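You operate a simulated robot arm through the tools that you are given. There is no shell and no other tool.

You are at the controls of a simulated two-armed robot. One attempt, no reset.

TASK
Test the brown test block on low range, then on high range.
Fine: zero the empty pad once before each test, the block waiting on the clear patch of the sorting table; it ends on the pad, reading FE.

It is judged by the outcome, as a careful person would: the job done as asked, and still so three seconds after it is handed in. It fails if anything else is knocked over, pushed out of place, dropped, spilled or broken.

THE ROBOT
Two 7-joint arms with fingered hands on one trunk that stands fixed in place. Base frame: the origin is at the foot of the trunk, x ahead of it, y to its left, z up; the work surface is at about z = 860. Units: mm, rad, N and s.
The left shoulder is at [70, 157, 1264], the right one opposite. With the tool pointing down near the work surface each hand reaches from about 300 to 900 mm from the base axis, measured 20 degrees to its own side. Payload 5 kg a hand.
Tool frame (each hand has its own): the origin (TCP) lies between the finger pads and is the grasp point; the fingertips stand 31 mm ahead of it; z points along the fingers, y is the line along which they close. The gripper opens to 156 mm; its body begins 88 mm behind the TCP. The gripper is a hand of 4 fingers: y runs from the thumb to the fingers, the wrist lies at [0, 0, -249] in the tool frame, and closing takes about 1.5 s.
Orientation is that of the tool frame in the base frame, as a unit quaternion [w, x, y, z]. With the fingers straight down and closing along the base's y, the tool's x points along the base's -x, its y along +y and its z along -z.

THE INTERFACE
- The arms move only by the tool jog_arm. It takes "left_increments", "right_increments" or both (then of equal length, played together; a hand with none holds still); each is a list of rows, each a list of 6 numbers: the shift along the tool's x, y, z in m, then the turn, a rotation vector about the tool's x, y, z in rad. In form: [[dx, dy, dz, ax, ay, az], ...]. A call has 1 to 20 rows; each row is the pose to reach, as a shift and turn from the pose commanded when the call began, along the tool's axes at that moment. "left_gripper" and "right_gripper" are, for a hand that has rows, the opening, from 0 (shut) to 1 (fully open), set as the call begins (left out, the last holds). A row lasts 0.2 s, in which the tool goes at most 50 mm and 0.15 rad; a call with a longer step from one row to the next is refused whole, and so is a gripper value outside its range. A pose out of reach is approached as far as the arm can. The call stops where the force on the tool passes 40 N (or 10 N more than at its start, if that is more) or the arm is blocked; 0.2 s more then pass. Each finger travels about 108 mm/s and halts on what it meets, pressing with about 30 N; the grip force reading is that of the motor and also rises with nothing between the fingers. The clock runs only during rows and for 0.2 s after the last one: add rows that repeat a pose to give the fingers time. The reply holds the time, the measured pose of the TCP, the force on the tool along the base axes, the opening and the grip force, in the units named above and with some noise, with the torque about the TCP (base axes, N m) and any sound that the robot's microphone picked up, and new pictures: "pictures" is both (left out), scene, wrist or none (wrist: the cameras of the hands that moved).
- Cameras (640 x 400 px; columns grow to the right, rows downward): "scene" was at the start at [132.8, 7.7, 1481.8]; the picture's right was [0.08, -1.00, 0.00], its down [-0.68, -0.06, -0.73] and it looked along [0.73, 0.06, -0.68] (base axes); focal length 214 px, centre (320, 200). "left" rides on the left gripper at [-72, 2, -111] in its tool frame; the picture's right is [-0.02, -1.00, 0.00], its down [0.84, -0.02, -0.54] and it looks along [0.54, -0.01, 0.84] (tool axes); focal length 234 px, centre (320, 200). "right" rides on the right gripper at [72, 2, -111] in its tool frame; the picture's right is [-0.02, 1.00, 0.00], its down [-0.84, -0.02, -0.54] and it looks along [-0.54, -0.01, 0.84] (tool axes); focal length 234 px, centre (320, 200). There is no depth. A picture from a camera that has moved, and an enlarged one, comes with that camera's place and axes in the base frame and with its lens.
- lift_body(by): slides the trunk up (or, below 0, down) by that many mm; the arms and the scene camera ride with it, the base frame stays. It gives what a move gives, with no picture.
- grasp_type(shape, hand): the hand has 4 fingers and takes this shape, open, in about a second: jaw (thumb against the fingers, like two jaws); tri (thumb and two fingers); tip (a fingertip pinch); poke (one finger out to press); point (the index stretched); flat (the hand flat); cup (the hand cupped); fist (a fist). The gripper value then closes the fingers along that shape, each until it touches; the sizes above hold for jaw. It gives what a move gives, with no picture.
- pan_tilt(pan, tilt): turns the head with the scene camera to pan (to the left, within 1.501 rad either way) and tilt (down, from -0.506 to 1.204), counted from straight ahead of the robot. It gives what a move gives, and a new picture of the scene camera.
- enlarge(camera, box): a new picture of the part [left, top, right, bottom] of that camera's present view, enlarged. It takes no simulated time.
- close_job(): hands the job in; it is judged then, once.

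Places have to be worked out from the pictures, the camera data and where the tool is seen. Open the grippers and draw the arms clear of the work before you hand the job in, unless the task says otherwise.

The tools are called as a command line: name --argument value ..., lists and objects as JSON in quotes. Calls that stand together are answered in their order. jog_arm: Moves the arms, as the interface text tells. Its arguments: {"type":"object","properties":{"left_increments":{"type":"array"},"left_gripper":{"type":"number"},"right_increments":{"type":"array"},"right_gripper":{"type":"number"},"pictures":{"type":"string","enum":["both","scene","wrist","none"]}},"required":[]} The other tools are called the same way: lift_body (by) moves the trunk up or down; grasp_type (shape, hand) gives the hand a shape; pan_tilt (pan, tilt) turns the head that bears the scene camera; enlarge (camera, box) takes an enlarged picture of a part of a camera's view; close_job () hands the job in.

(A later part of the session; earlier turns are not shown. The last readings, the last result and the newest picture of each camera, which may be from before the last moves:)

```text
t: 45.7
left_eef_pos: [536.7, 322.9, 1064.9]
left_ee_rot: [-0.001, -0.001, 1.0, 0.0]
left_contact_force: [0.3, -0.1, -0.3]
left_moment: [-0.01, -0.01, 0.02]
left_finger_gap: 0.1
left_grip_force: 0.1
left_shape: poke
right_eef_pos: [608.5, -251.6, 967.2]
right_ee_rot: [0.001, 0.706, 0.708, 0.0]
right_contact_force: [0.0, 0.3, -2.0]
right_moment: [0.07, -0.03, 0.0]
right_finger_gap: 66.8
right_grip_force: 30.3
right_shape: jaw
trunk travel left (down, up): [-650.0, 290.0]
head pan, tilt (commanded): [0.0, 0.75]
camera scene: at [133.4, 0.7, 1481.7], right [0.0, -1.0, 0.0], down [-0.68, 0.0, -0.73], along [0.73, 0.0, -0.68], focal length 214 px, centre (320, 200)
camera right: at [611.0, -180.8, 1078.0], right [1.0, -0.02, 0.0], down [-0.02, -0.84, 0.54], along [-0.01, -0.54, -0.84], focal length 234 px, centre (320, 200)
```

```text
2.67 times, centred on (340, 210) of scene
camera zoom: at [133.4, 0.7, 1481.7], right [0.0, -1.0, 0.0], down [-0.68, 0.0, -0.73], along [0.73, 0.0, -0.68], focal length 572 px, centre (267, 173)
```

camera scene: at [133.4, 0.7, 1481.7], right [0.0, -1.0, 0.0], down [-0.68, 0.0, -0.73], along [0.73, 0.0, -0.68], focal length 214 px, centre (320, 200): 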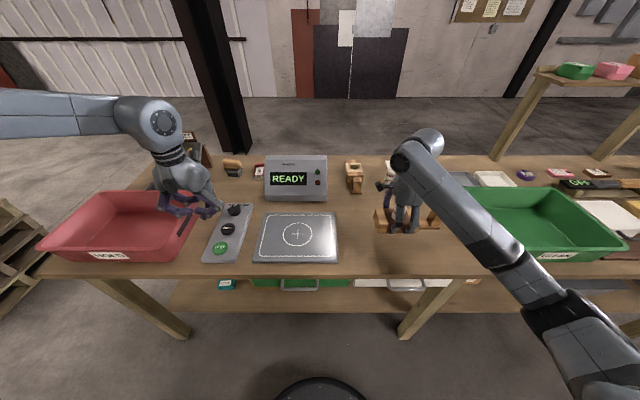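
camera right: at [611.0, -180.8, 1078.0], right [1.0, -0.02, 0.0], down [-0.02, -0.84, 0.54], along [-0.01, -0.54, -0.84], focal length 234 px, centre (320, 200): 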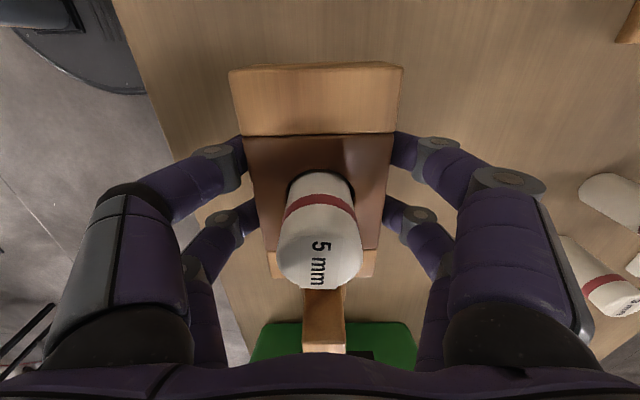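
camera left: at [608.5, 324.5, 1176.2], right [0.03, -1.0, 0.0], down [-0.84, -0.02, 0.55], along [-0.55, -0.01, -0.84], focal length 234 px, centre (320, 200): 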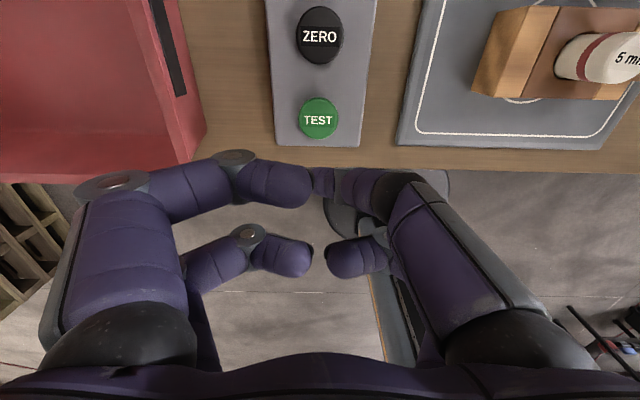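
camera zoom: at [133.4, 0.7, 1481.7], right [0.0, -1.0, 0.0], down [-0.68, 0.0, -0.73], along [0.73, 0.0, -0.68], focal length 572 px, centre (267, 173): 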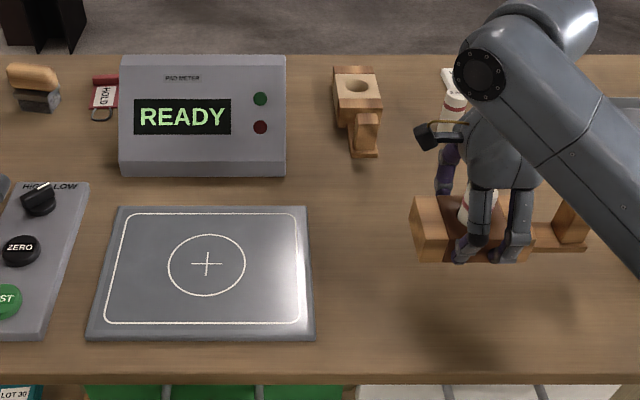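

The block hangs level over its old place, and the meter has gone back to READY. I lower it to the table, slowing near contact.

jog_arm --right_increments '[[0, 0, 0.005, 0, 0, 0], [0, 0, 0.02, 0, 0, 0], [0, 0, 0.035, 0, 0, 0], [0, 0, 0.048, 0, 0, 0], [0, 0, 0.055, 0, 0, 0], [0, 0, 0.057, 0, 0, 0], [0, 0, 0.059, 0, 0, 0]]' --pictures "none"

```text
t: 47.3
left_eef_pos: [537.6, 323.5, 1064.4]
left_ee_rot: [0.001, -0.001, 1.0, 0.0]
left_contact_force: [0.2, 0.6, 0.4]
left_moment: [-0.02, 0.02, 0.02]
left_finger_gap: 0.0
left_grip_force: 0.0
left_shape: poke
right_eef_pos: [607.3, -251.5, 907.4]
right_ee_rot: [0.0, 0.706, 0.708, 0.0]
right_contact_force: [0.0, 0.5, -2.4]
right_moment: [0.05, -0.05, 0.0]
right_finger_gap: 66.8
right_grip_force: 29.7
right_shape: jaw
trunk travel left (down, up): [-650.0, 290.0]
head pan, tilt (commanded): [0.0, 0.75]
```

About 3 mm remain. I finish lowering in 1 mm steps.

jog_arm --right_increments '[[0, 0, 0.001, 0, 0, 0], [0, 0, 0.002, 0, 0, 0], [0, 0, 0.0025, 0, 0, 0]]' --pictures "none"

```text
t: 48.1
left_eef_pos: [535.9, 322.3, 1063.6]
left_ee_rot: [0.0, 0.0, 1.0, 0.0]
left_contact_force: [-0.2, 0.4, -0.3]
left_moment: [0.01, -0.01, -0.01]
left_finger_gap: 0.1
left_grip_force: 0.0
left_shape: poke
right_eef_pos: [608.6, -251.4, 905.8]
right_ee_rot: [-0.001, 0.707, 0.707, 0.0]
right_contact_force: [0.4, 0.0, -4.0]
right_moment: [0.07, -0.04, -0.01]
right_finger_gap: 66.8
right_grip_force: 29.8
right_shape: jaw
trunk travel left (down, up): [-650.0, 290.0]
head pan, tilt (commanded): [0.0, 0.75]
```

Force is still the hanging weight, so I go down two more millimetres.

jog_arm --right_increments '[[0, 0, 0.001, 0, 0, 0], [0, 0, 0.002, 0, 0, 0]]' --pictures "none"

```text
t: 48.7
left_eef_pos: [536.6, 323.3, 1066.2]
left_ee_rot: [0.0, 0.0, 1.0, 0.0]
left_contact_force: [0.5, 0.0, -0.1]
left_moment: [0.03, 0.01, -0.03]
left_finger_gap: 0.0
left_grip_force: 0.2
left_shape: poke
right_eef_pos: [608.7, -251.6, 903.8]
right_ee_rot: [0.0, 0.707, 0.707, 0.0]
right_contact_force: [-0.1, -0.6, -0.1]
right_moment: [0.04, 0.13, 0.04]
right_finger_gap: 66.8
right_grip_force: 30.3
right_shape: jaw
trunk travel left (down, up): [-650.0, 290.0]
head pan, tilt (commanded): [0.0, 0.75]
```

The weight is now off the hand, so the block rests on the table. I open the hand and rise straight up.

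jog_arm --right_increments '[[0, 0, 0, 0, 0, 0], [0, 0, 0, 0, 0, 0], [0, 0, 0, 0, 0, 0], [0, 0, 0, 0, 0, 0], [0, 0, 0, 0, 0, 0], [0, 0, -0.01, 0, 0, 0], [0, 0, -0.03, 0, 0, 0], [0, 0, -0.06, 0, 0, 0], [0, 0, -0.1, 0, 0, 0], [0, 0, -0.14, 0, 0, 0], [0, 0, -0.18, 0, 0, 0], [0, 0, -0.21, 0, 0, 0], [0, 0, -0.21, 0, 0, 0]]' --right_gripper 1 --pictures "both"

enlarge --camera "scene" --box '[220, 140, 460, 280]'

```text
t: 51.5
left_eef_pos: [538.5, 323.1, 1065.2]
left_ee_rot: [0.0, 0.0, 1.0, 0.0]
left_contact_force: [-0.3, -0.1, -0.3]
left_moment: [0.01, -0.02, -0.01]
left_finger_gap: 0.2
left_grip_force: 0.0
left_shape: poke
right_eef_pos: [608.9, -250.9, 1113.3]
right_ee_rot: [0.0, 0.708, 0.707, 0.0]
right_contact_force: [0.7, -0.4, -0.9]
right_moment: [-0.01, -0.03, -0.01]
right_finger_gap: 155.8
right_grip_force: 0.1
right_shape: jaw
trunk travel left (down, up): [-650.0, 290.0]
head pan, tilt (commanded): [0.0, 0.75]
camera scene: at [133.3, 0.5, 1481.7], right [0.0, -1.0, 0.0], down [-0.68, 0.0, -0.73], along [0.73, 0.0, -0.68], focal length 214 px, centre (320, 200)
camera right: at [611.8, -180.7, 1224.8], right [1.0, -0.02, 0.0], down [-0.02, -0.84, 0.54], along [-0.01, -0.54, -0.84], focal length 234 px, centre (320, 200)
```

scene: 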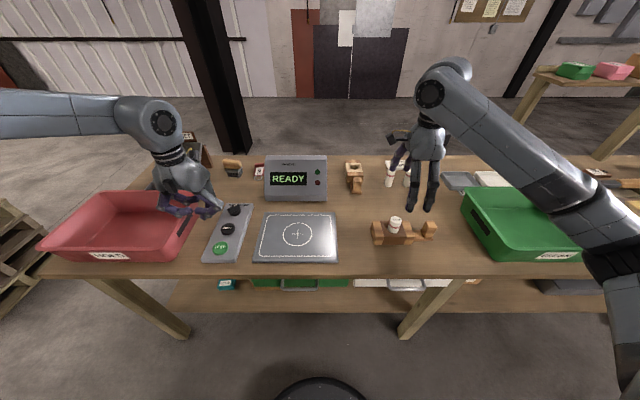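
right: 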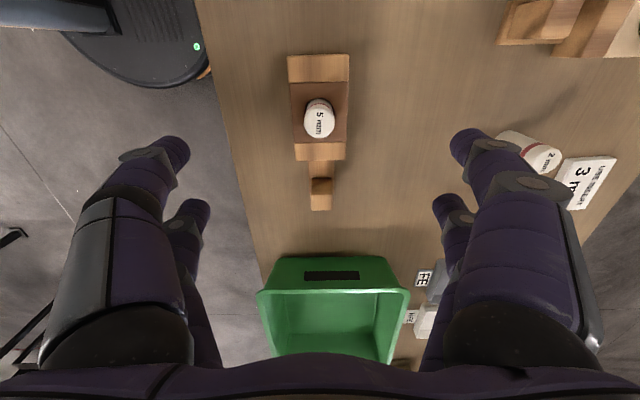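

```text
2.67 times, centred on (340, 210) of scene
camera zoom: at [133.3, 0.5, 1481.7], right [0.0, -1.0, 0.0], down [-0.68, 0.0, -0.73], along [0.73, 0.0, -0.68], focal length 572 px, centre (267, 173)
```

zoom: 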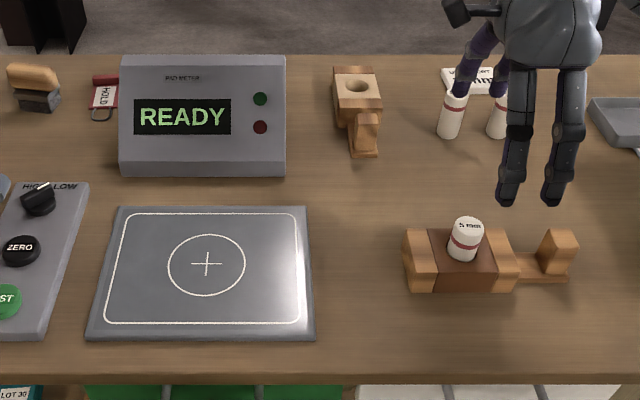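

The block is back on the clear patch, upright with its insert. Now the knob: I raise the left hand, shape it to a fingertip pinch and inspect it.

jog_arm --left_increments '[[0, 0, -0.04, 0, 0, 0], [0, 0, -0.08, 0, 0, 0], [-0.03, 0, -0.09, 0, 0, 0], [-0.07, 0, -0.09, 0, 0, 0], [-0.1, 0, -0.09, 0, 0, 0], [-0.1, 0, -0.09, 0, 0, 0]]' --pictures "none"

grasp_type --hand "left" --shape "tip"

enlarge --camera "left" --box '[0, 0, 640, 400]'

enlarge --camera "scene" --box '[150, 110, 270, 210]'

```text
t: 52.9
left_eef_pos: [634.9, 324.8, 1154.1]
left_ee_rot: [0.0, -0.001, 1.0, 0.0]
left_contact_force: [-0.6, 0.1, -0.7]
left_moment: [-0.03, 0.01, 0.0]
left_finger_gap: 0.2
left_grip_force: 0.1
left_shape: poke
right_eef_pos: [609.2, -250.7, 1113.7]
right_ee_rot: [0.0, 0.706, 0.708, 0.0]
right_contact_force: [0.4, 0.2, -0.8]
right_moment: [-0.03, 0.03, -0.04]
right_finger_gap: 156.0
right_grip_force: 0.1
right_shape: jaw
trunk travel left (down, up): [-650.0, 290.0]
head pan, tilt (commanded): [0.0, 0.75]
```

```text
t: 53.8
left_eef_pos: [636.9, 323.2, 1155.3]
left_ee_rot: [0.0, -0.002, 1.0, 0.0]
left_contact_force: [0.0, -0.2, -0.5]
left_moment: [-0.01, -0.01, 0.03]
left_finger_gap: 155.9
left_grip_force: 0.1
left_shape: tip
right_eef_pos: [608.6, -251.8, 1113.7]
right_ee_rot: [0.0, 0.706, 0.708, 0.0]
right_contact_force: [0.5, 0.2, 1.3]
right_moment: [-0.01, 0.01, 0.01]
right_finger_gap: 156.1
right_grip_force: 0.0
right_shape: jaw
trunk travel left (down, up): [-650.0, 290.0]
head pan, tilt (commanded): [0.0, 0.75]
```

```text
1.00 times, centred on (320, 200) of left (not enlarged: the box is as wide or as high as the picture)
camera zoom: at [707.4, 325.1, 1265.8], right [0.03, -1.0, 0.0], down [-0.84, -0.02, 0.54], along [-0.54, -0.01, -0.84], focal length 234 px, centre (320, 200)
```

zoom: 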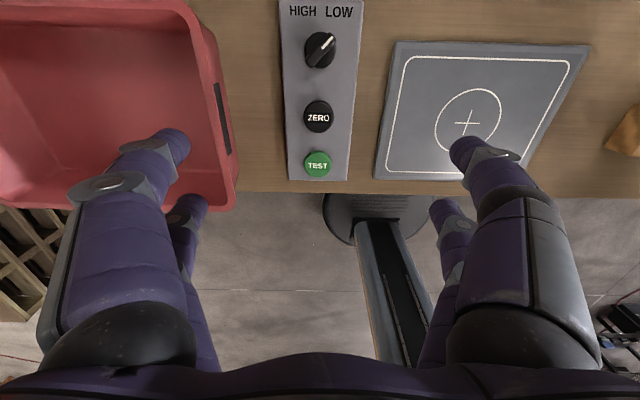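

```text
4.00 times, centred on (210, 160) of scene
camera zoom: at [133.2, 0.6, 1481.7], right [0.0, -1.0, 0.0], down [-0.68, 0.0, -0.73], along [0.73, 0.0, -0.68], focal length 858 px, centre (760, 360)
```

zoom: 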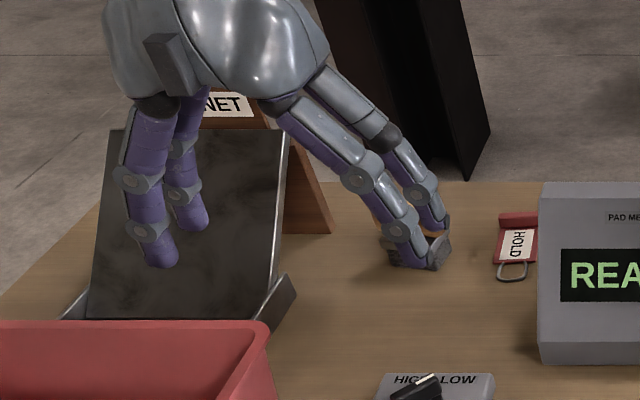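

The open tip shape looks like the jaw. I partly close it in the air to see how the fingertips meet.

jog_arm --left_increments '[[0, 0, 0, 0, 0, 0], [0, 0, 0, 0, 0, 0], [0, 0, 0, 0, 0, 0], [0, 0, 0, 0, 0, 0], [0, 0, 0, 0, 0, 0]]' --left_gripper 0.25 --pictures "wrist"

enlarge --camera "scene" --box '[170, 110, 250, 180]'

enlarge --camera "left" --box '[220, 100, 440, 280]'

```text
t: 55.0
left_eef_pos: [635.2, 324.1, 1154.7]
left_ee_rot: [0.0, -0.001, 1.0, 0.0]
left_contact_force: [-0.1, -0.1, 0.2]
left_moment: [0.01, -0.03, -0.01]
left_finger_gap: 39.3
left_grip_force: 0.0
left_shape: tip
right_eef_pos: [608.2, -251.4, 1113.2]
right_ee_rot: [0.0, 0.706, 0.708, 0.0]
right_contact_force: [0.2, -0.6, -0.1]
right_moment: [0.01, 0.01, 0.01]
right_finger_gap: 155.6
right_grip_force: 0.1
right_shape: jaw
trunk travel left (down, up): [-650.0, 290.0]
head pan, tilt (commanded): [0.0, 0.75]
camera left: at [707.3, 325.2, 1265.8], right [0.03, -1.0, 0.0], down [-0.84, -0.02, 0.54], along [-0.54, -0.01, -0.84], focal length 234 px, centre (320, 200)
```

left: 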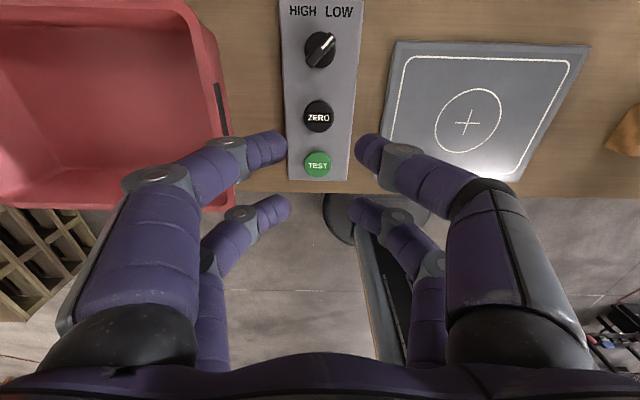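

```text
5.71 times, centred on (210, 145) of scene
camera zoom: at [133.0, 0.7, 1481.7], right [0.0, -1.0, 0.0], down [-0.68, 0.0, -0.73], along [0.73, 0.0, -0.68], focal length 1226 px, centre (949, 514)
```

zoom: 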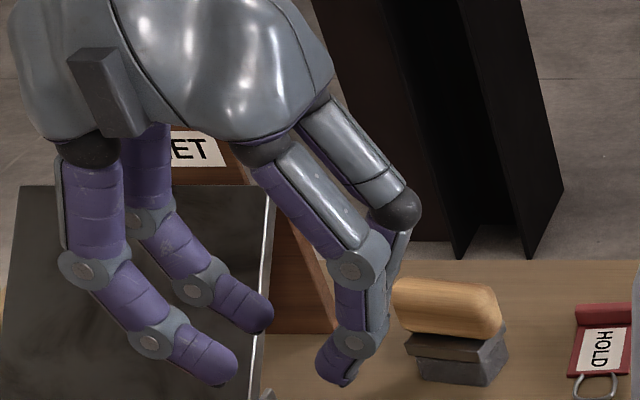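

```text
2.22 times, centred on (330, 190) of left
camera zoom: at [707.3, 325.2, 1265.8], right [0.03, -1.0, 0.0], down [-0.84, -0.02, 0.54], along [-0.54, -0.01, -0.84], focal length 520 px, centre (298, 222)
```

zoom: 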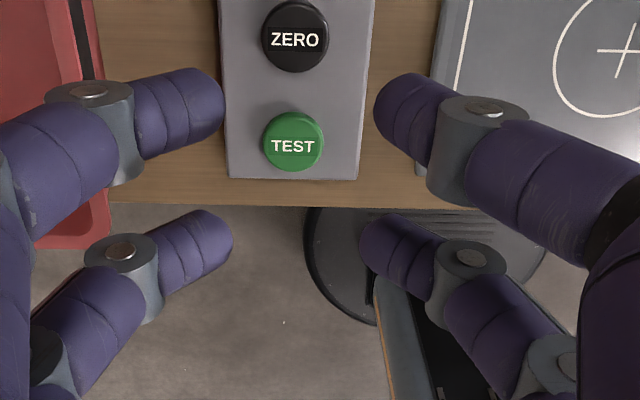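

All four digits close in pairs, so for the short knob bar a single poking finger is simpler: I'll push the pointer end round from its right side in an arc about the knob centre (707, 326). I reshape to poke and move above the start point.

grasp_type --hand "left" --shape "poke"

jog_arm --left_increments '[[-0.02, -0.012, 0.03, 0, 0, 0], [-0.04, -0.024, 0.07, 0, 0, 0], [-0.06, -0.036, 0.11, 0, 0, 0], [-0.072, -0.042, 0.15, 0, 0, 0], [-0.072, -0.042, 0.175, 0, 0, 0], [-0.072, -0.042, 0.175, 0, 0, 0]]' --pictures "both"

enlarge --camera "scene" --box '[190, 150, 290, 240]'

enlarge --camera "left" --box '[240, 60, 440, 240]'

```text
t: 55.9
left_eef_pos: [635.4, 324.2, 1153.4]
left_ee_rot: [0.0, 0.0, 1.0, -0.001]
left_contact_force: [0.4, 0.6, 0.3]
left_moment: [0.0, 0.01, -0.01]
left_finger_gap: 0.2
left_grip_force: 0.0
left_shape: poke
right_eef_pos: [608.6, -251.5, 1112.9]
right_ee_rot: [-0.001, 0.706, 0.708, 0.0]
right_contact_force: [-0.5, 0.8, -0.5]
right_moment: [-0.01, -0.02, 0.01]
right_finger_gap: 155.7
right_grip_force: 0.1
right_shape: jaw
trunk travel left (down, up): [-650.0, 290.0]
head pan, tilt (commanded): [0.0, 0.75]
```

```text
t: 57.3
left_eef_pos: [709.1, 278.6, 978.6]
left_ee_rot: [0.0, 0.001, 1.0, 0.0]
left_contact_force: [0.9, 0.5, -0.1]
left_moment: [0.02, -0.01, -0.01]
left_finger_gap: 0.0
left_grip_force: 0.0
left_shape: poke
right_eef_pos: [610.9, -252.0, 1113.4]
right_ee_rot: [0.0, 0.707, 0.708, -0.001]
right_contact_force: [0.9, 0.1, -0.3]
right_moment: [0.02, 0.02, 0.03]
right_finger_gap: 156.0
right_grip_force: 0.1
right_shape: jaw
trunk travel left (down, up): [-650.0, 290.0]
head pan, tilt (commanded): [0.0, 0.75]
camera scene: at [132.7, 0.3, 1481.8], right [0.0, -1.0, 0.0], down [-0.68, 0.0, -0.73], along [0.73, 0.0, -0.68], focal length 214 px, centre (320, 200)
camera left: at [781.4, 279.8, 1090.0], right [0.02, -1.0, 0.0], down [-0.84, -0.02, 0.54], along [-0.54, -0.01, -0.84], focal length 234 px, centre (320, 200)
```

scene: 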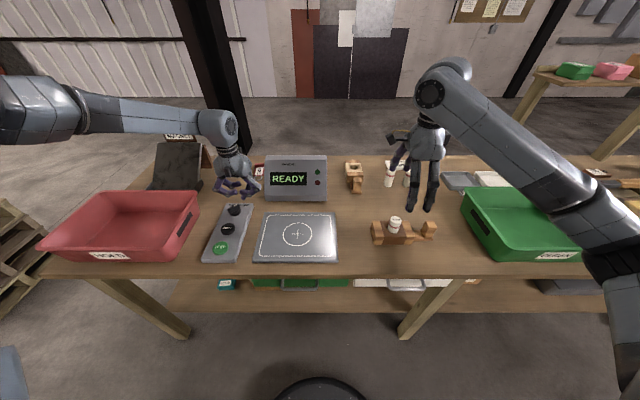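
left: 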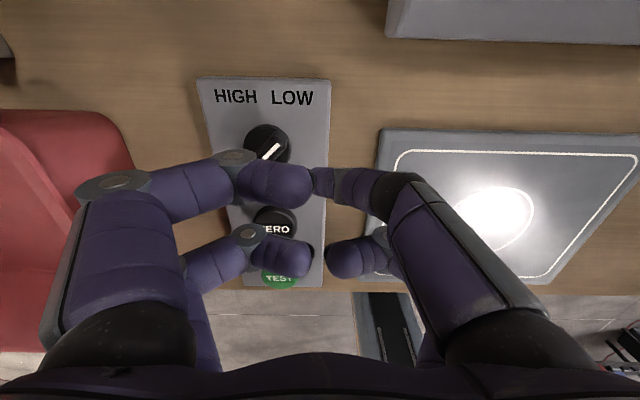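

```text
4.44 times, centred on (240, 195) of scene
camera zoom: at [132.7, 0.3, 1481.8], right [0.0, -1.0, 0.0], down [-0.68, 0.0, -0.73], along [0.73, 0.0, -0.68], focal length 953 px, centre (676, 222)
```

zoom: 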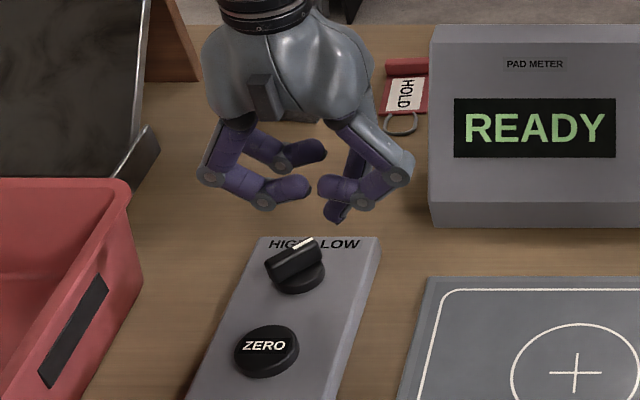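

```text
2.22 times, centred on (340, 150) of left
camera zoom: at [781.4, 279.8, 1090.0], right [0.02, -1.0, 0.0], down [-0.84, -0.02, 0.54], along [-0.54, -0.01, -0.84], focal length 520 px, centre (276, 311)
```

zoom: 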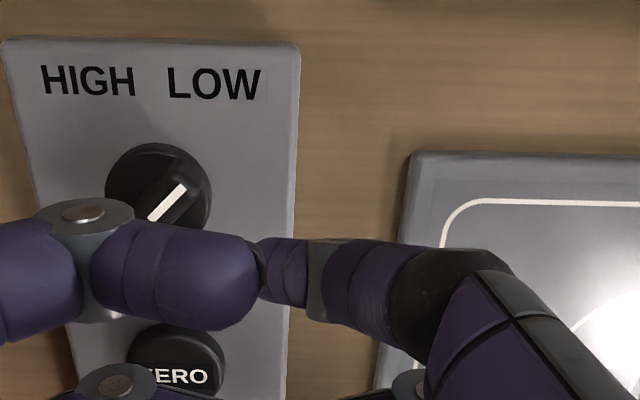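

The knob centre measures (708, 325) with the pointer end near (720, 312); the fingertip is about (711, 283), clear to the right of the bar. I lower it beside the knob to about z≈899.

jog_arm --left_increments '[[0.002, 0.002, 0.012, 0, 0, 0], [0.003, 0.004, 0.024, 0, 0, 0], [0.003, 0.004, 0.036, 0, 0, 0], [0.003, 0.004, 0.043, 0, 0, 0], [0.003, 0.004, 0.046, 0, 0, 0], [0.003, 0.004, 0.046, 0, 0, 0]]' --pictures "none"

enlarge --camera "scene" --box '[210, 180, 270, 230]'

enlarge --camera "left" --box '[220, 60, 420, 220]'

```text
t: 58.7
left_eef_pos: [707.0, 285.9, 934.6]
left_ee_rot: [0.0, 0.0, 1.0, -0.001]
left_contact_force: [-0.3, 0.5, -0.3]
left_moment: [0.05, -0.02, -0.02]
left_finger_gap: 0.0
left_grip_force: 0.1
left_shape: poke
right_eef_pos: [609.5, -250.9, 1112.3]
right_ee_rot: [0.0, 0.706, 0.708, -0.001]
right_contact_force: [0.1, -0.2, 0.8]
right_moment: [-0.01, -0.01, -0.04]
right_finger_gap: 155.8
right_grip_force: 0.0
right_shape: jaw
trunk travel left (down, up): [-650.0, 290.0]
head pan, tilt (commanded): [0.0, 0.75]
```

```text
8.00 times, centred on (240, 205) of scene
camera zoom: at [133.1, 0.7, 1481.7], right [0.0, -1.0, 0.0], down [-0.68, 0.0, -0.73], along [0.73, 0.0, -0.68], focal length 1716 px, centre (960, 160)
```

zoom: 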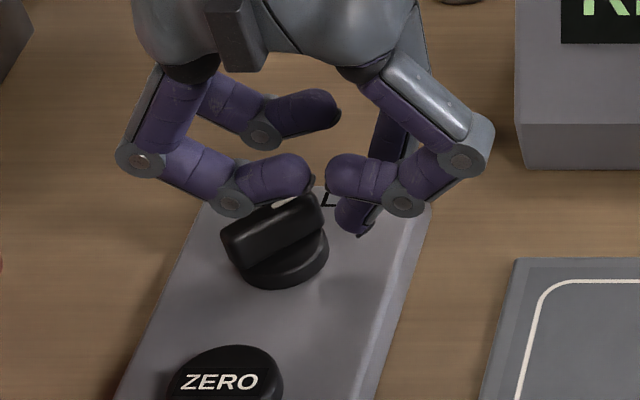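

```text
2.50 times, centred on (320, 140) of left
camera zoom: at [778.5, 286.3, 1045.7], right [0.02, -1.0, 0.0], down [-0.84, -0.02, 0.54], along [-0.54, -0.01, -0.84], focal length 585 px, centre (320, 350)
```

zoom: 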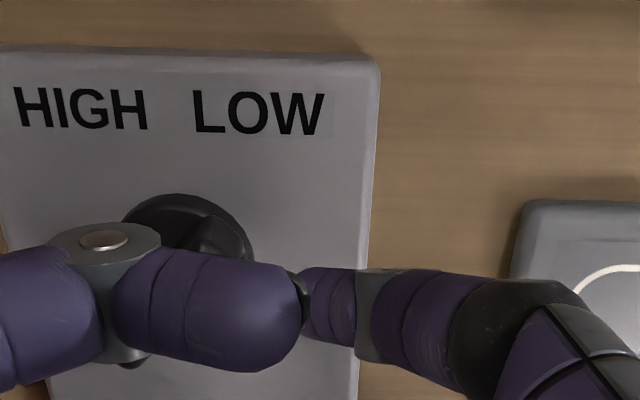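

The fingertip is beside the bar's right side at about (707, 287). I slide it 12 mm left toward the bar and look.

jog_arm --left_increments '[[0, 0.004, 0.001, 0, 0, 0], [0, 0.008, 0.002, 0, 0, 0], [0, 0.012, 0.002, 0, 0, 0], [0, 0.012, 0.002, 0, 0, 0]]' --pictures "none"

enlarge --camera "scene" --box '[210, 180, 270, 230]'

enlarge --camera "left" --box '[220, 60, 420, 220]'

```text
t: 59.7
left_eef_pos: [706.6, 298.4, 932.3]
left_ee_rot: [0.0, 0.0, 1.0, 0.0]
left_contact_force: [-0.2, 0.2, 0.3]
left_moment: [0.06, -0.04, -0.03]
left_finger_gap: 0.0
left_grip_force: 0.0
left_shape: poke
right_eef_pos: [610.7, -251.3, 1113.6]
right_ee_rot: [0.001, 0.707, 0.707, -0.001]
right_contact_force: [0.3, -0.3, 0.3]
right_moment: [0.02, 0.02, 0.0]
right_finger_gap: 156.0
right_grip_force: 0.0
right_shape: jaw
trunk travel left (down, up): [-650.0, 290.0]
head pan, tilt (commanded): [0.0, 0.75]
```

```text
8.00 times, centred on (240, 205) of scene
camera zoom: at [133.1, 0.6, 1481.7], right [0.0, -1.0, 0.0], down [-0.68, 0.0, -0.73], along [0.73, 0.0, -0.68], focal length 1716 px, centre (960, 160)
```

zoom: 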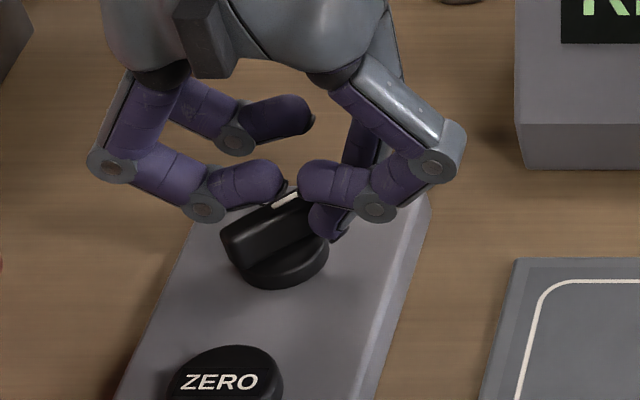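

```text
2.50 times, centred on (320, 140) of left
camera zoom: at [777.8, 299.0, 1042.9], right [0.02, -1.0, 0.0], down [-0.84, -0.02, 0.55], along [-0.54, -0.01, -0.84], focal length 585 px, centre (320, 350)
```

zoom: 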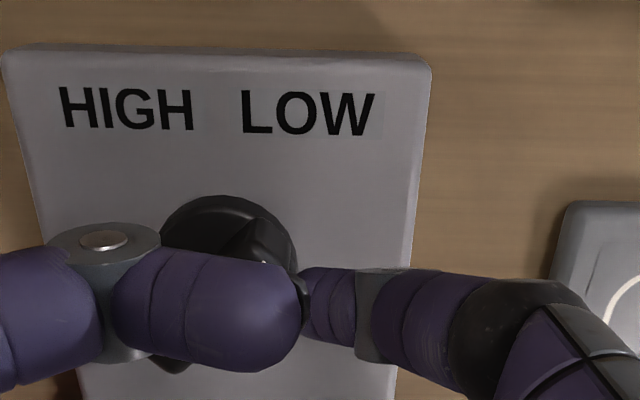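

The tip is just short of touching the bar. I push along the first half of the arc around the knob centre and check the pointer.

jog_arm --left_increments '[[-0.0035, 0.001, 0, 0, 0, 0], [-0.0076, 0.0023, 0, 0, 0, 0], [-0.0105, 0.0034, 0, 0, 0, 0], [-0.0134, 0.0047, 0, 0, 0, 0], [-0.016, 0.0065, 0, 0, 0, 0], [-0.0184, 0.0085, 0, 0, 0, 0]]' --pictures "none"

enlarge --camera "scene" --box '[210, 180, 270, 230]'

enlarge --camera "left" --box '[220, 60, 420, 220]'

```text
t: 61.1
left_eef_pos: [724.4, 306.2, 932.0]
left_ee_rot: [0.0, 0.0, 1.0, 0.0]
left_contact_force: [-0.4, -1.1, 0.0]
left_moment: [-0.02, 0.02, -0.02]
left_finger_gap: 0.0
left_grip_force: 0.0
left_shape: poke
right_eef_pos: [609.5, -250.6, 1112.3]
right_ee_rot: [0.0, 0.706, 0.708, 0.0]
right_contact_force: [0.1, 0.4, -0.2]
right_moment: [0.01, -0.02, 0.02]
right_finger_gap: 155.9
right_grip_force: 0.1
right_shape: jaw
trunk travel left (down, up): [-650.0, 290.0]
head pan, tilt (commanded): [0.0, 0.75]
```

```text
8.00 times, centred on (240, 205) of scene
camera zoom: at [133.1, 0.7, 1481.7], right [0.0, -1.0, 0.0], down [-0.68, 0.0, -0.73], along [0.73, 0.0, -0.68], focal length 1716 px, centre (960, 160)
```

zoom: 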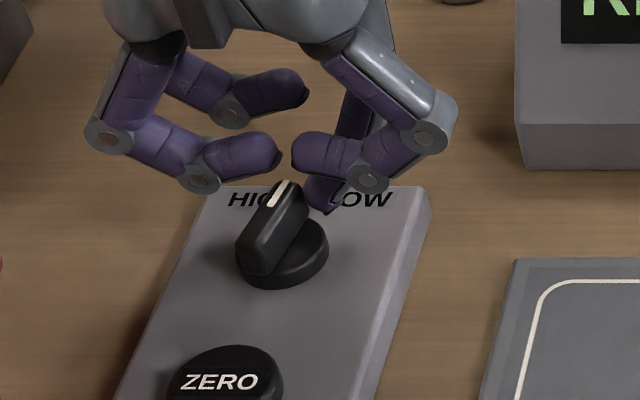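

```text
2.50 times, centred on (320, 140) of left
camera zoom: at [795.9, 306.7, 1043.5], right [0.02, -1.0, 0.0], down [-0.84, -0.02, 0.54], along [-0.54, -0.01, -0.84], focal length 585 px, centre (320, 350)
```

zoom: 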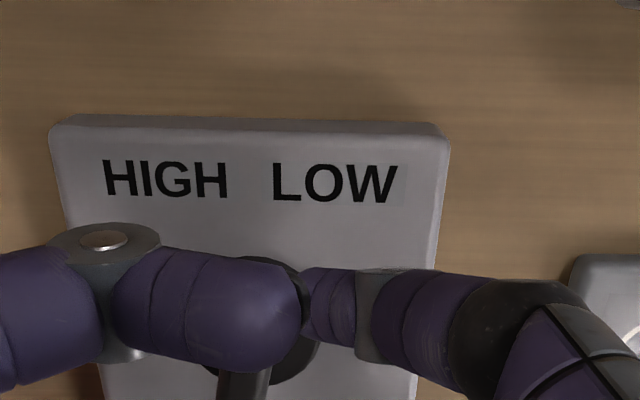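

The knob turns easily (about 1 N) and now points straight ahead. I continue the second half of the arc toward HIGH.

jog_arm --left_increments '[[-0.002, 0.0025, 0, 0, 0, 0], [-0.0038, 0.005, 0, 0, 0, 0], [-0.0052, 0.0078, 0, 0, 0, 0], [-0.0062, 0.0108, 0, 0, 0, 0], [-0.0068, 0.0138, 0, 0, 0, 0]]' --pictures "none"

enlarge --camera "scene" --box '[210, 180, 270, 230]'

enlarge --camera "scene" --box '[250, 140, 350, 205]'

```text
t: 62.3
left_eef_pos: [732.1, 318.8, 932.2]
left_ee_rot: [0.0, -0.001, 1.0, 0.0]
left_contact_force: [-0.9, 0.1, -0.1]
left_moment: [0.01, -0.02, -0.02]
left_finger_gap: 0.0
left_grip_force: 0.1
left_shape: poke
right_eef_pos: [608.4, -251.2, 1112.5]
right_ee_rot: [0.0, 0.707, 0.708, 0.0]
right_contact_force: [0.4, 0.8, 0.6]
right_moment: [0.0, 0.0, -0.03]
right_finger_gap: 155.8
right_grip_force: 0.1
right_shape: jaw
trunk travel left (down, up): [-650.0, 290.0]
head pan, tilt (commanded): [0.0, 0.75]
```

```text
8.00 times, centred on (240, 205) of scene
camera zoom: at [133.1, 0.7, 1481.7], right [0.0, -1.0, 0.0], down [-0.68, 0.0, -0.73], along [0.73, 0.0, -0.68], focal length 1716 px, centre (960, 160)
```

zoom: 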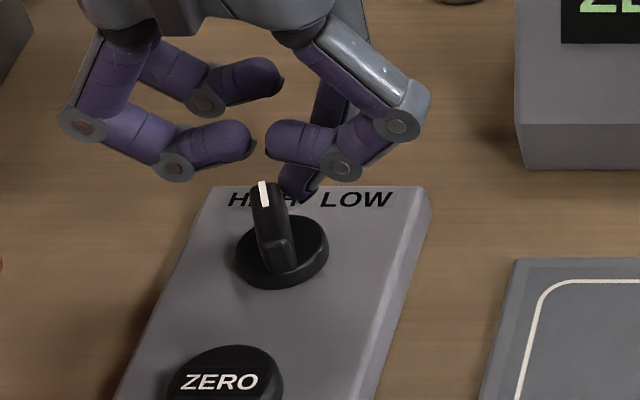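

```text
6.15 times, centred on (300, 172) of scene
camera zoom: at [133.1, 0.7, 1481.7], right [0.0, -1.0, 0.0], down [-0.68, 0.0, -0.73], along [0.73, 0.0, -0.68], focal length 1320 px, centre (443, 369)
```

zoom: 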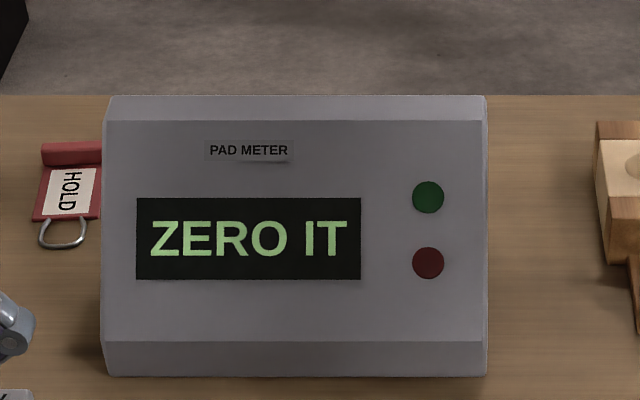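

The display now says ZERO IT, so the range has switched, but the pointer still needs about 15° to sit fully on HIGH. I push a little further along the arc.

jog_arm --left_increments '[[-0.0004, 0.0025, 0, 0, 0, 0], [-0.0004, 0.005, 0, 0, 0, 0], [-0.0002, 0.0075, 0, 0, 0, 0]]' --pictures "none"

enlarge --camera "scene" --box '[210, 180, 270, 230]'

```text
t: 63.1
left_eef_pos: [731.9, 327.4, 931.9]
left_ee_rot: [-0.001, 0.0, 1.0, 0.0]
left_contact_force: [-0.4, 0.3, -0.1]
left_moment: [0.0, -0.02, 0.0]
left_finger_gap: 0.2
left_grip_force: 0.2
left_shape: poke
right_eef_pos: [609.7, -251.9, 1112.3]
right_ee_rot: [0.001, 0.707, 0.708, 0.0]
right_contact_force: [-0.2, -0.3, 0.0]
right_moment: [0.03, 0.0, -0.04]
right_finger_gap: 155.7
right_grip_force: 0.0
right_shape: jaw
trunk travel left (down, up): [-650.0, 290.0]
head pan, tilt (commanded): [0.0, 0.75]
```

```text
8.00 times, centred on (240, 205) of scene
camera zoom: at [133.0, 0.7, 1481.7], right [0.0, -1.0, 0.0], down [-0.68, 0.0, -0.73], along [0.73, 0.0, -0.68], focal length 1716 px, centre (960, 160)
```

zoom: 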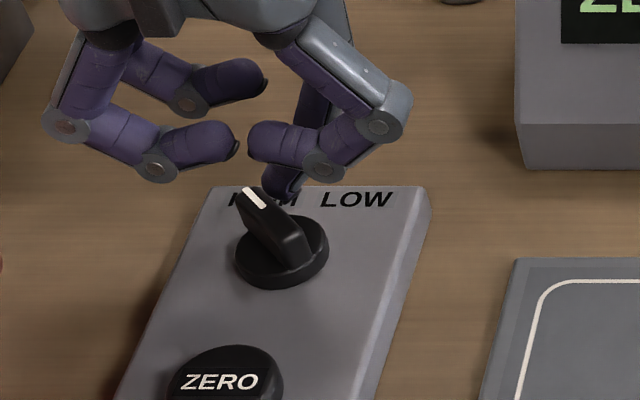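

The pointer now aims at HIGH. I back the finger off the bar and lift away, then view the knob from above.

jog_arm --left_increments '[[-0.003, -0.003, 0, 0, 0, 0], [-0.004, -0.004, -0.02, 0, 0, 0], [-0.004, -0.004, -0.06, 0, 0, 0], [0.03, -0.002, -0.1, 0, 0, 0], [0.07, 0, -0.14, 0, 0, 0], [0.09, 0, -0.18, 0, 0, 0], [0.09, 0, -0.18, 0, 0, 0]]' --pictures "both"

enlarge --camera "left" --box '[240, 0, 400, 180]'

enlarge --camera "scene" --box '[200, 140, 360, 280]'

```text
refused: row 4 steps farther than a row can; nothing moved
```

```text
2.22 times, centred on (320, 90) of left
camera zoom: at [803.3, 328.7, 1043.5], right [0.03, -1.0, 0.0], down [-0.84, -0.02, 0.54], along [-0.54, -0.01, -0.84], focal length 520 px, centre (320, 444)
```

zoom: 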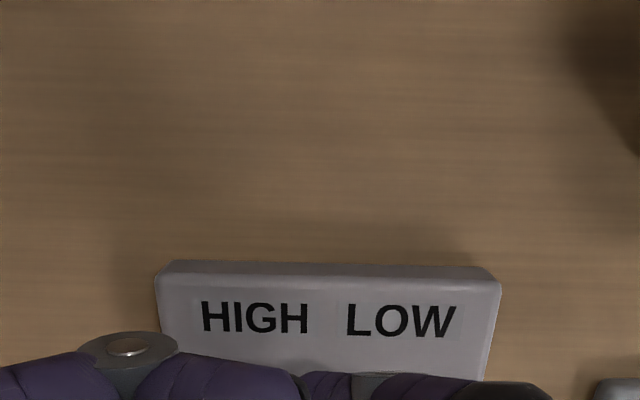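

```text
2.86 times, centred on (280, 210) of scene
camera zoom: at [133.0, 0.7, 1481.7], right [0.0, -1.0, 0.0], down [-0.68, 0.0, -0.73], along [0.73, 0.0, -0.68], focal length 613 px, centre (434, 171)
```

zoom: 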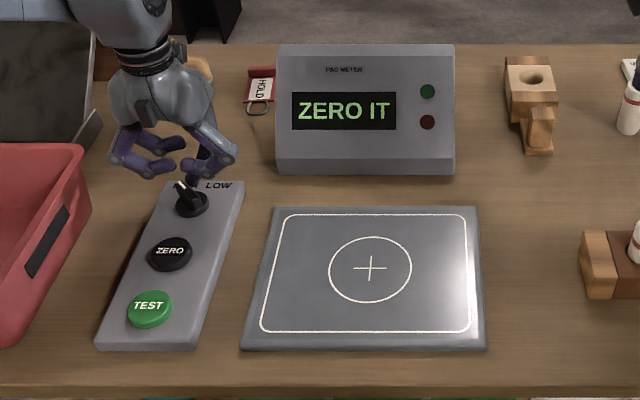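

One step was too long, so nothing moved. I repeat the retreat with shorter steps.

jog_arm --left_increments '[[-0.003, -0.003, 0, 0, 0, 0], [-0.004, -0.004, -0.02, 0, 0, 0], [-0.004, -0.004, -0.05, 0, 0, 0], [0.015, -0.003, -0.085, 0, 0, 0], [0.04, -0.001, -0.12, 0, 0, 0], [0.07, 0, -0.15, 0, 0, 0], [0.095, 0, -0.18, 0, 0, 0], [0.095, 0, -0.18, 0, 0, 0]]' --pictures "both"

enlarge --camera "left" --box '[240, 0, 400, 180]'

enlarge --camera "scene" --box '[200, 140, 360, 280]'

```text
t: 64.9
left_eef_pos: [636.8, 326.6, 1110.4]
left_ee_rot: [-0.001, -0.001, 1.0, 0.0]
left_contact_force: [0.4, -0.2, -0.6]
left_moment: [-0.01, 0.03, 0.04]
left_finger_gap: 0.1
left_grip_force: 0.1
left_shape: poke
right_eef_pos: [609.7, -251.6, 1112.6]
right_ee_rot: [-0.001, 0.706, 0.708, 0.0]
right_contact_force: [0.3, 0.1, 0.2]
right_moment: [-0.04, 0.01, 0.0]
right_finger_gap: 155.8
right_grip_force: 0.1
right_shape: jaw
trunk travel left (down, up): [-650.0, 290.0]
head pan, tilt (commanded): [0.0, 0.75]
camera scene: at [134.3, 0.7, 1481.6], right [0.0, -1.0, 0.0], down [-0.68, 0.0, -0.73], along [0.73, 0.0, -0.68], focal length 214 px, centre (320, 200)
camera left: at [708.6, 327.9, 1221.2], right [0.03, -1.0, 0.0], down [-0.84, -0.02, 0.55], along [-0.55, -0.01, -0.84], focal length 234 px, centre (320, 200)
```

scene: 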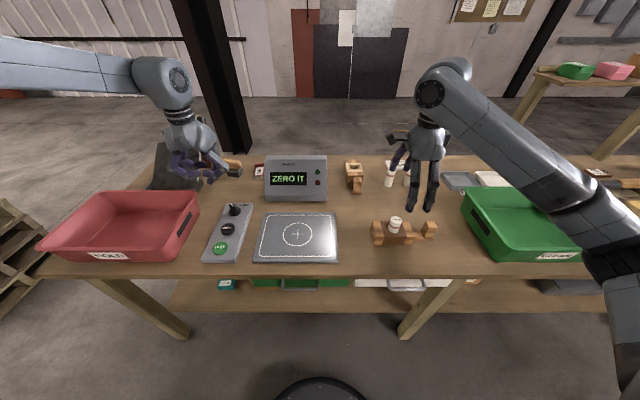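
left: 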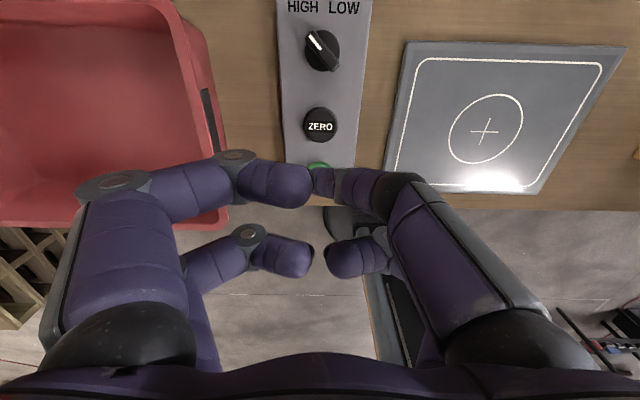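

```text
2.22 times, centred on (320, 90) of left
camera zoom: at [708.6, 327.9, 1221.2], right [0.03, -1.0, 0.0], down [-0.84, -0.02, 0.55], along [-0.55, -0.01, -0.84], focal length 520 px, centre (320, 444)
```

zoom: 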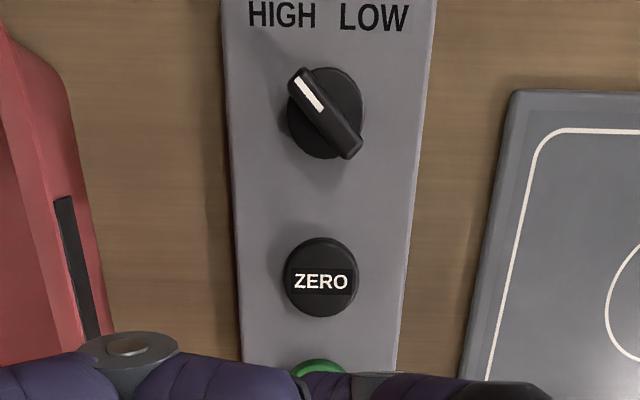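

```text
2.86 times, centred on (280, 210) of scene
camera zoom: at [134.3, 0.7, 1481.6], right [0.0, -1.0, 0.0], down [-0.68, 0.0, -0.73], along [0.73, 0.0, -0.68], focal length 613 px, centre (434, 171)
```

zoom: 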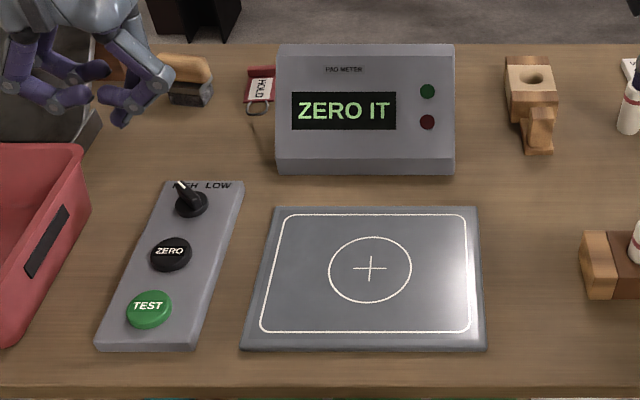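

The pointer is clearly on HIGH, the panel hasn't moved, and the pad is empty with the block waiting. I bring the finger back over ZERO.

jog_arm --left_increments '[[0.004, -0.001, 0.04, 0, 0, 0], [0.008, -0.002, 0.08, 0, 0, 0], [0.012, -0.003, 0.12, 0, 0, 0], [0.0148, -0.0042, 0.155, 0, 0, 0], [0.0148, -0.0042, 0.172, 0, 0, 0], [0.0148, -0.0042, 0.172, 0, 0, 0]]' --pictures "none"

enlarge --camera "scene" --box '[200, 180, 260, 240]'

```text
t: 66.3
left_eef_pos: [621.0, 321.4, 941.1]
left_ee_rot: [0.0, 0.0, 1.0, 0.0]
left_contact_force: [-0.6, 0.4, 0.3]
left_moment: [0.01, -0.02, 0.01]
left_finger_gap: 0.0
left_grip_force: 0.0
left_shape: poke
right_eef_pos: [608.2, -250.4, 1113.6]
right_ee_rot: [0.001, 0.707, 0.707, 0.001]
right_contact_force: [-0.7, -0.3, -0.2]
right_moment: [-0.01, -0.03, 0.01]
right_finger_gap: 155.7
right_grip_force: 0.0
right_shape: jaw
trunk travel left (down, up): [-650.0, 290.0]
head pan, tilt (commanded): [0.0, 0.75]
```

```text
6.67 times, centred on (230, 210) of scene
camera zoom: at [132.6, 0.5, 1481.8], right [0.0, -1.0, 0.0], down [-0.68, 0.0, -0.73], along [0.73, 0.0, -0.68], focal length 1430 px, centre (920, 133)
```

zoom: 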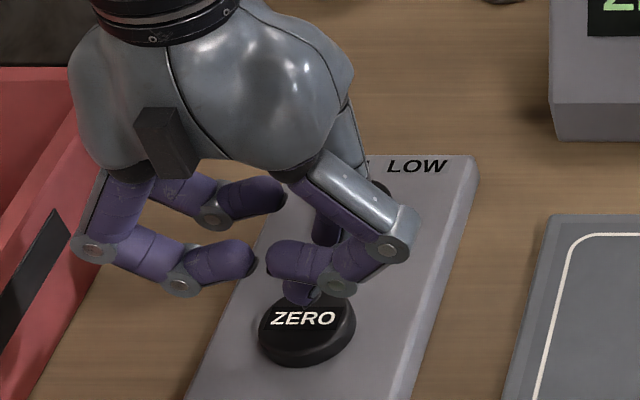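

The finger is centred over ZERO as before. I press once, down to the same depth as last time.

jog_arm --left_increments '[[0, 0, 0.004, 0, 0, 0], [0, 0, 0.008, 0, 0, 0], [0, 0, 0.012, 0, 0, 0], [0, 0, 0.0145, 0, 0, 0], [0, 0, 0.0165, 0, 0, 0]]' --pictures "none"

enlarge --camera "scene" --box '[200, 140, 360, 280]'

```text
t: 67.5
left_eef_pos: [622.3, 322.8, 923.9]
left_ee_rot: [0.002, -0.001, 1.0, 0.001]
left_contact_force: [1.9, 0.9, 9.7]
left_moment: [0.02, -0.05, 0.01]
left_finger_gap: 0.2
left_grip_force: 0.1
left_shape: poke
right_eef_pos: [609.3, -252.6, 1113.3]
right_ee_rot: [0.0, 0.707, 0.708, -0.001]
right_contact_force: [0.9, -0.4, 0.6]
right_moment: [-0.03, -0.03, -0.01]
right_finger_gap: 155.9
right_grip_force: 0.0
right_shape: jaw
trunk travel left (down, up): [-650.0, 290.0]
head pan, tilt (commanded): [0.0, 0.75]
heard: click
```

```text
2.86 times, centred on (280, 210) of scene
camera zoom: at [131.9, 0.1, 1482.0], right [0.0, -1.0, 0.0], down [-0.68, 0.0, -0.73], along [0.73, 0.0, -0.68], focal length 613 px, centre (434, 171)
```

zoom: 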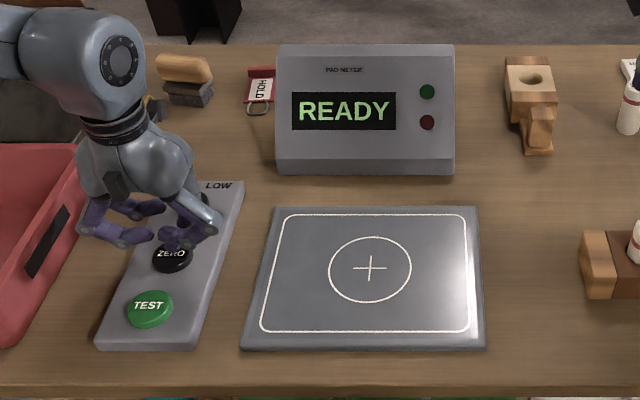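

READY on HIGH after a single zero. I lift the left hand and lower the right hand back over the block to the same grasp pose.

jog_arm --left_increments '[[0, 0, -0.02, 0, 0, 0], [0, 0, -0.05, 0, 0, 0], [0, 0, -0.09, 0, 0, 0], [0, 0, -0.12, 0, 0, 0], [0, 0, -0.12, 0, 0, 0], [0, 0, -0.12, 0, 0, 0], [0, 0, -0.12, 0, 0, 0], [0, 0, -0.12, 0, 0, 0]]' --right_increments '[[0, 0, 0.03, 0, 0, 0], [0, 0, 0.07, 0, 0, 0], [0, 0, 0.11, 0, 0, 0], [0, 0, 0.14, 0, 0, 0], [0, 0, 0.17, 0, 0, 0], [0, 0, 0.195, 0, 0, 0], [0, 0, 0.209, 0, 0, 0], [0, 0, 0.209, 0, 0, 0]]' --pictures "both"

```text
t: 69.3
left_eef_pos: [621.5, 322.6, 1040.7]
left_ee_rot: [0.0, -0.001, 1.0, 0.0]
left_contact_force: [0.8, -0.8, 0.5]
left_moment: [0.0, 0.01, -0.01]
left_finger_gap: 0.2
left_grip_force: 0.1
left_shape: poke
right_eef_pos: [608.1, -250.8, 902.8]
right_ee_rot: [0.0, 0.707, 0.707, -0.001]
right_contact_force: [-0.5, -0.1, -0.1]
right_moment: [0.01, 0.0, 0.04]
right_finger_gap: 156.0
right_grip_force: 0.0
right_shape: jaw
trunk travel left (down, up): [-650.0, 290.0]
head pan, tilt (commanded): [0.0, 0.75]
camera scene: at [133.2, 0.9, 1481.7], right [0.0, -1.0, 0.0], down [-0.68, 0.0, -0.73], along [0.73, 0.0, -0.68], focal length 214 px, centre (320, 200)
camera right: at [610.5, -179.7, 1014.8], right [1.0, -0.02, 0.0], down [-0.02, -0.84, 0.54], along [-0.01, -0.54, -0.84], focal length 234 px, centre (320, 200)
camera left: at [694.2, 323.7, 1153.8], right [0.03, -1.0, 0.0], down [-0.84, -0.02, 0.54], along [-0.54, -0.01, -0.84], focal length 234 px, centre (320, 200)
```

scene: 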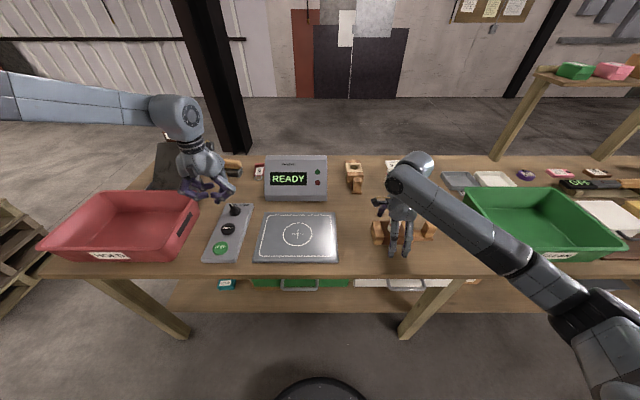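
right: 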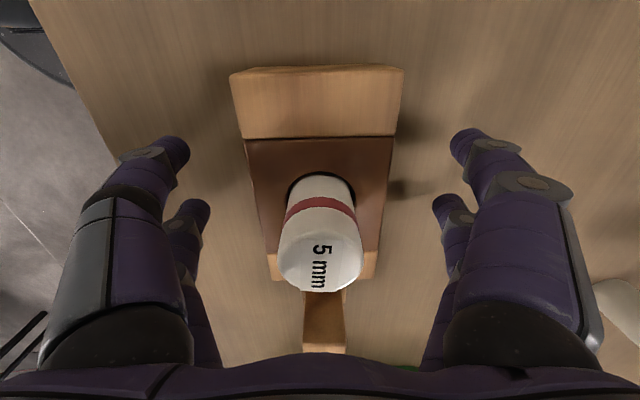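
left: 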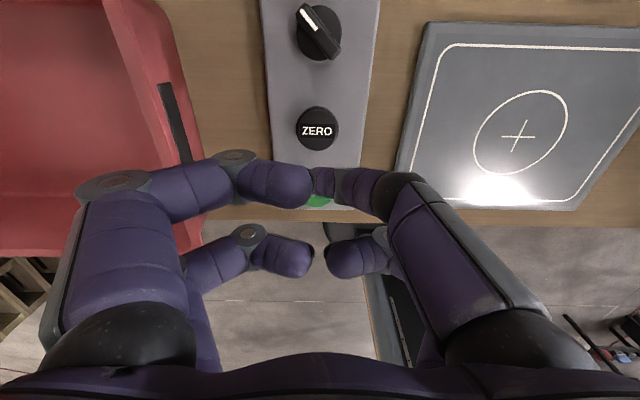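

The grasp pose is right. I close the hand on the block.

jog_arm --right_increments '[[0, 0, 0, 0, 0, 0], [0, 0, 0, 0, 0, 0], [0, 0, 0, 0, 0, 0], [0, 0, 0, 0, 0, 0], [0, 0, 0, 0, 0, 0], [0, 0, 0, 0, 0, 0], [0, 0, 0, 0, 0, 0]]' --right_gripper 0 --pictures "wrist"

```text
t: 70.9
left_eef_pos: [623.3, 322.0, 1042.7]
left_ee_rot: [0.0, 0.0, 1.0, -0.001]
left_contact_force: [-0.8, -0.4, 0.0]
left_moment: [0.01, -0.01, 0.02]
left_finger_gap: 0.1
left_grip_force: 0.1
left_shape: poke
right_eef_pos: [607.7, -250.6, 903.1]
right_ee_rot: [0.001, 0.707, 0.708, 0.0]
right_contact_force: [-0.1, 1.1, -0.5]
right_moment: [0.06, 0.01, -0.02]
right_finger_gap: 66.7
right_grip_force: 29.7
right_shape: jaw
trunk travel left (down, up): [-650.0, 290.0]
head pan, tilt (commanded): [0.0, 0.75]
camera right: at [610.6, -180.1, 1014.7], right [1.0, -0.02, 0.0], down [-0.02, -0.84, 0.54], along [-0.01, -0.54, -0.84], focal length 234 px, centre (320, 200)
```

right: 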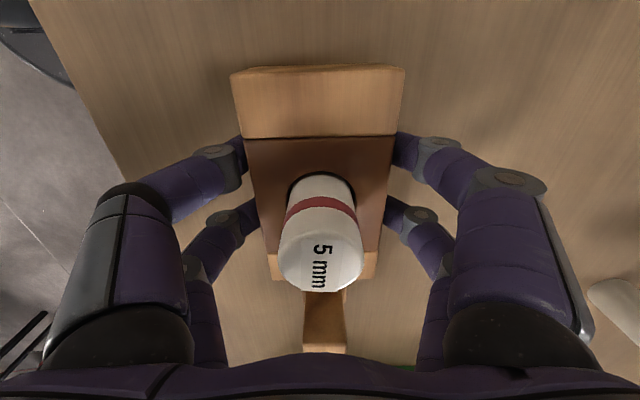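

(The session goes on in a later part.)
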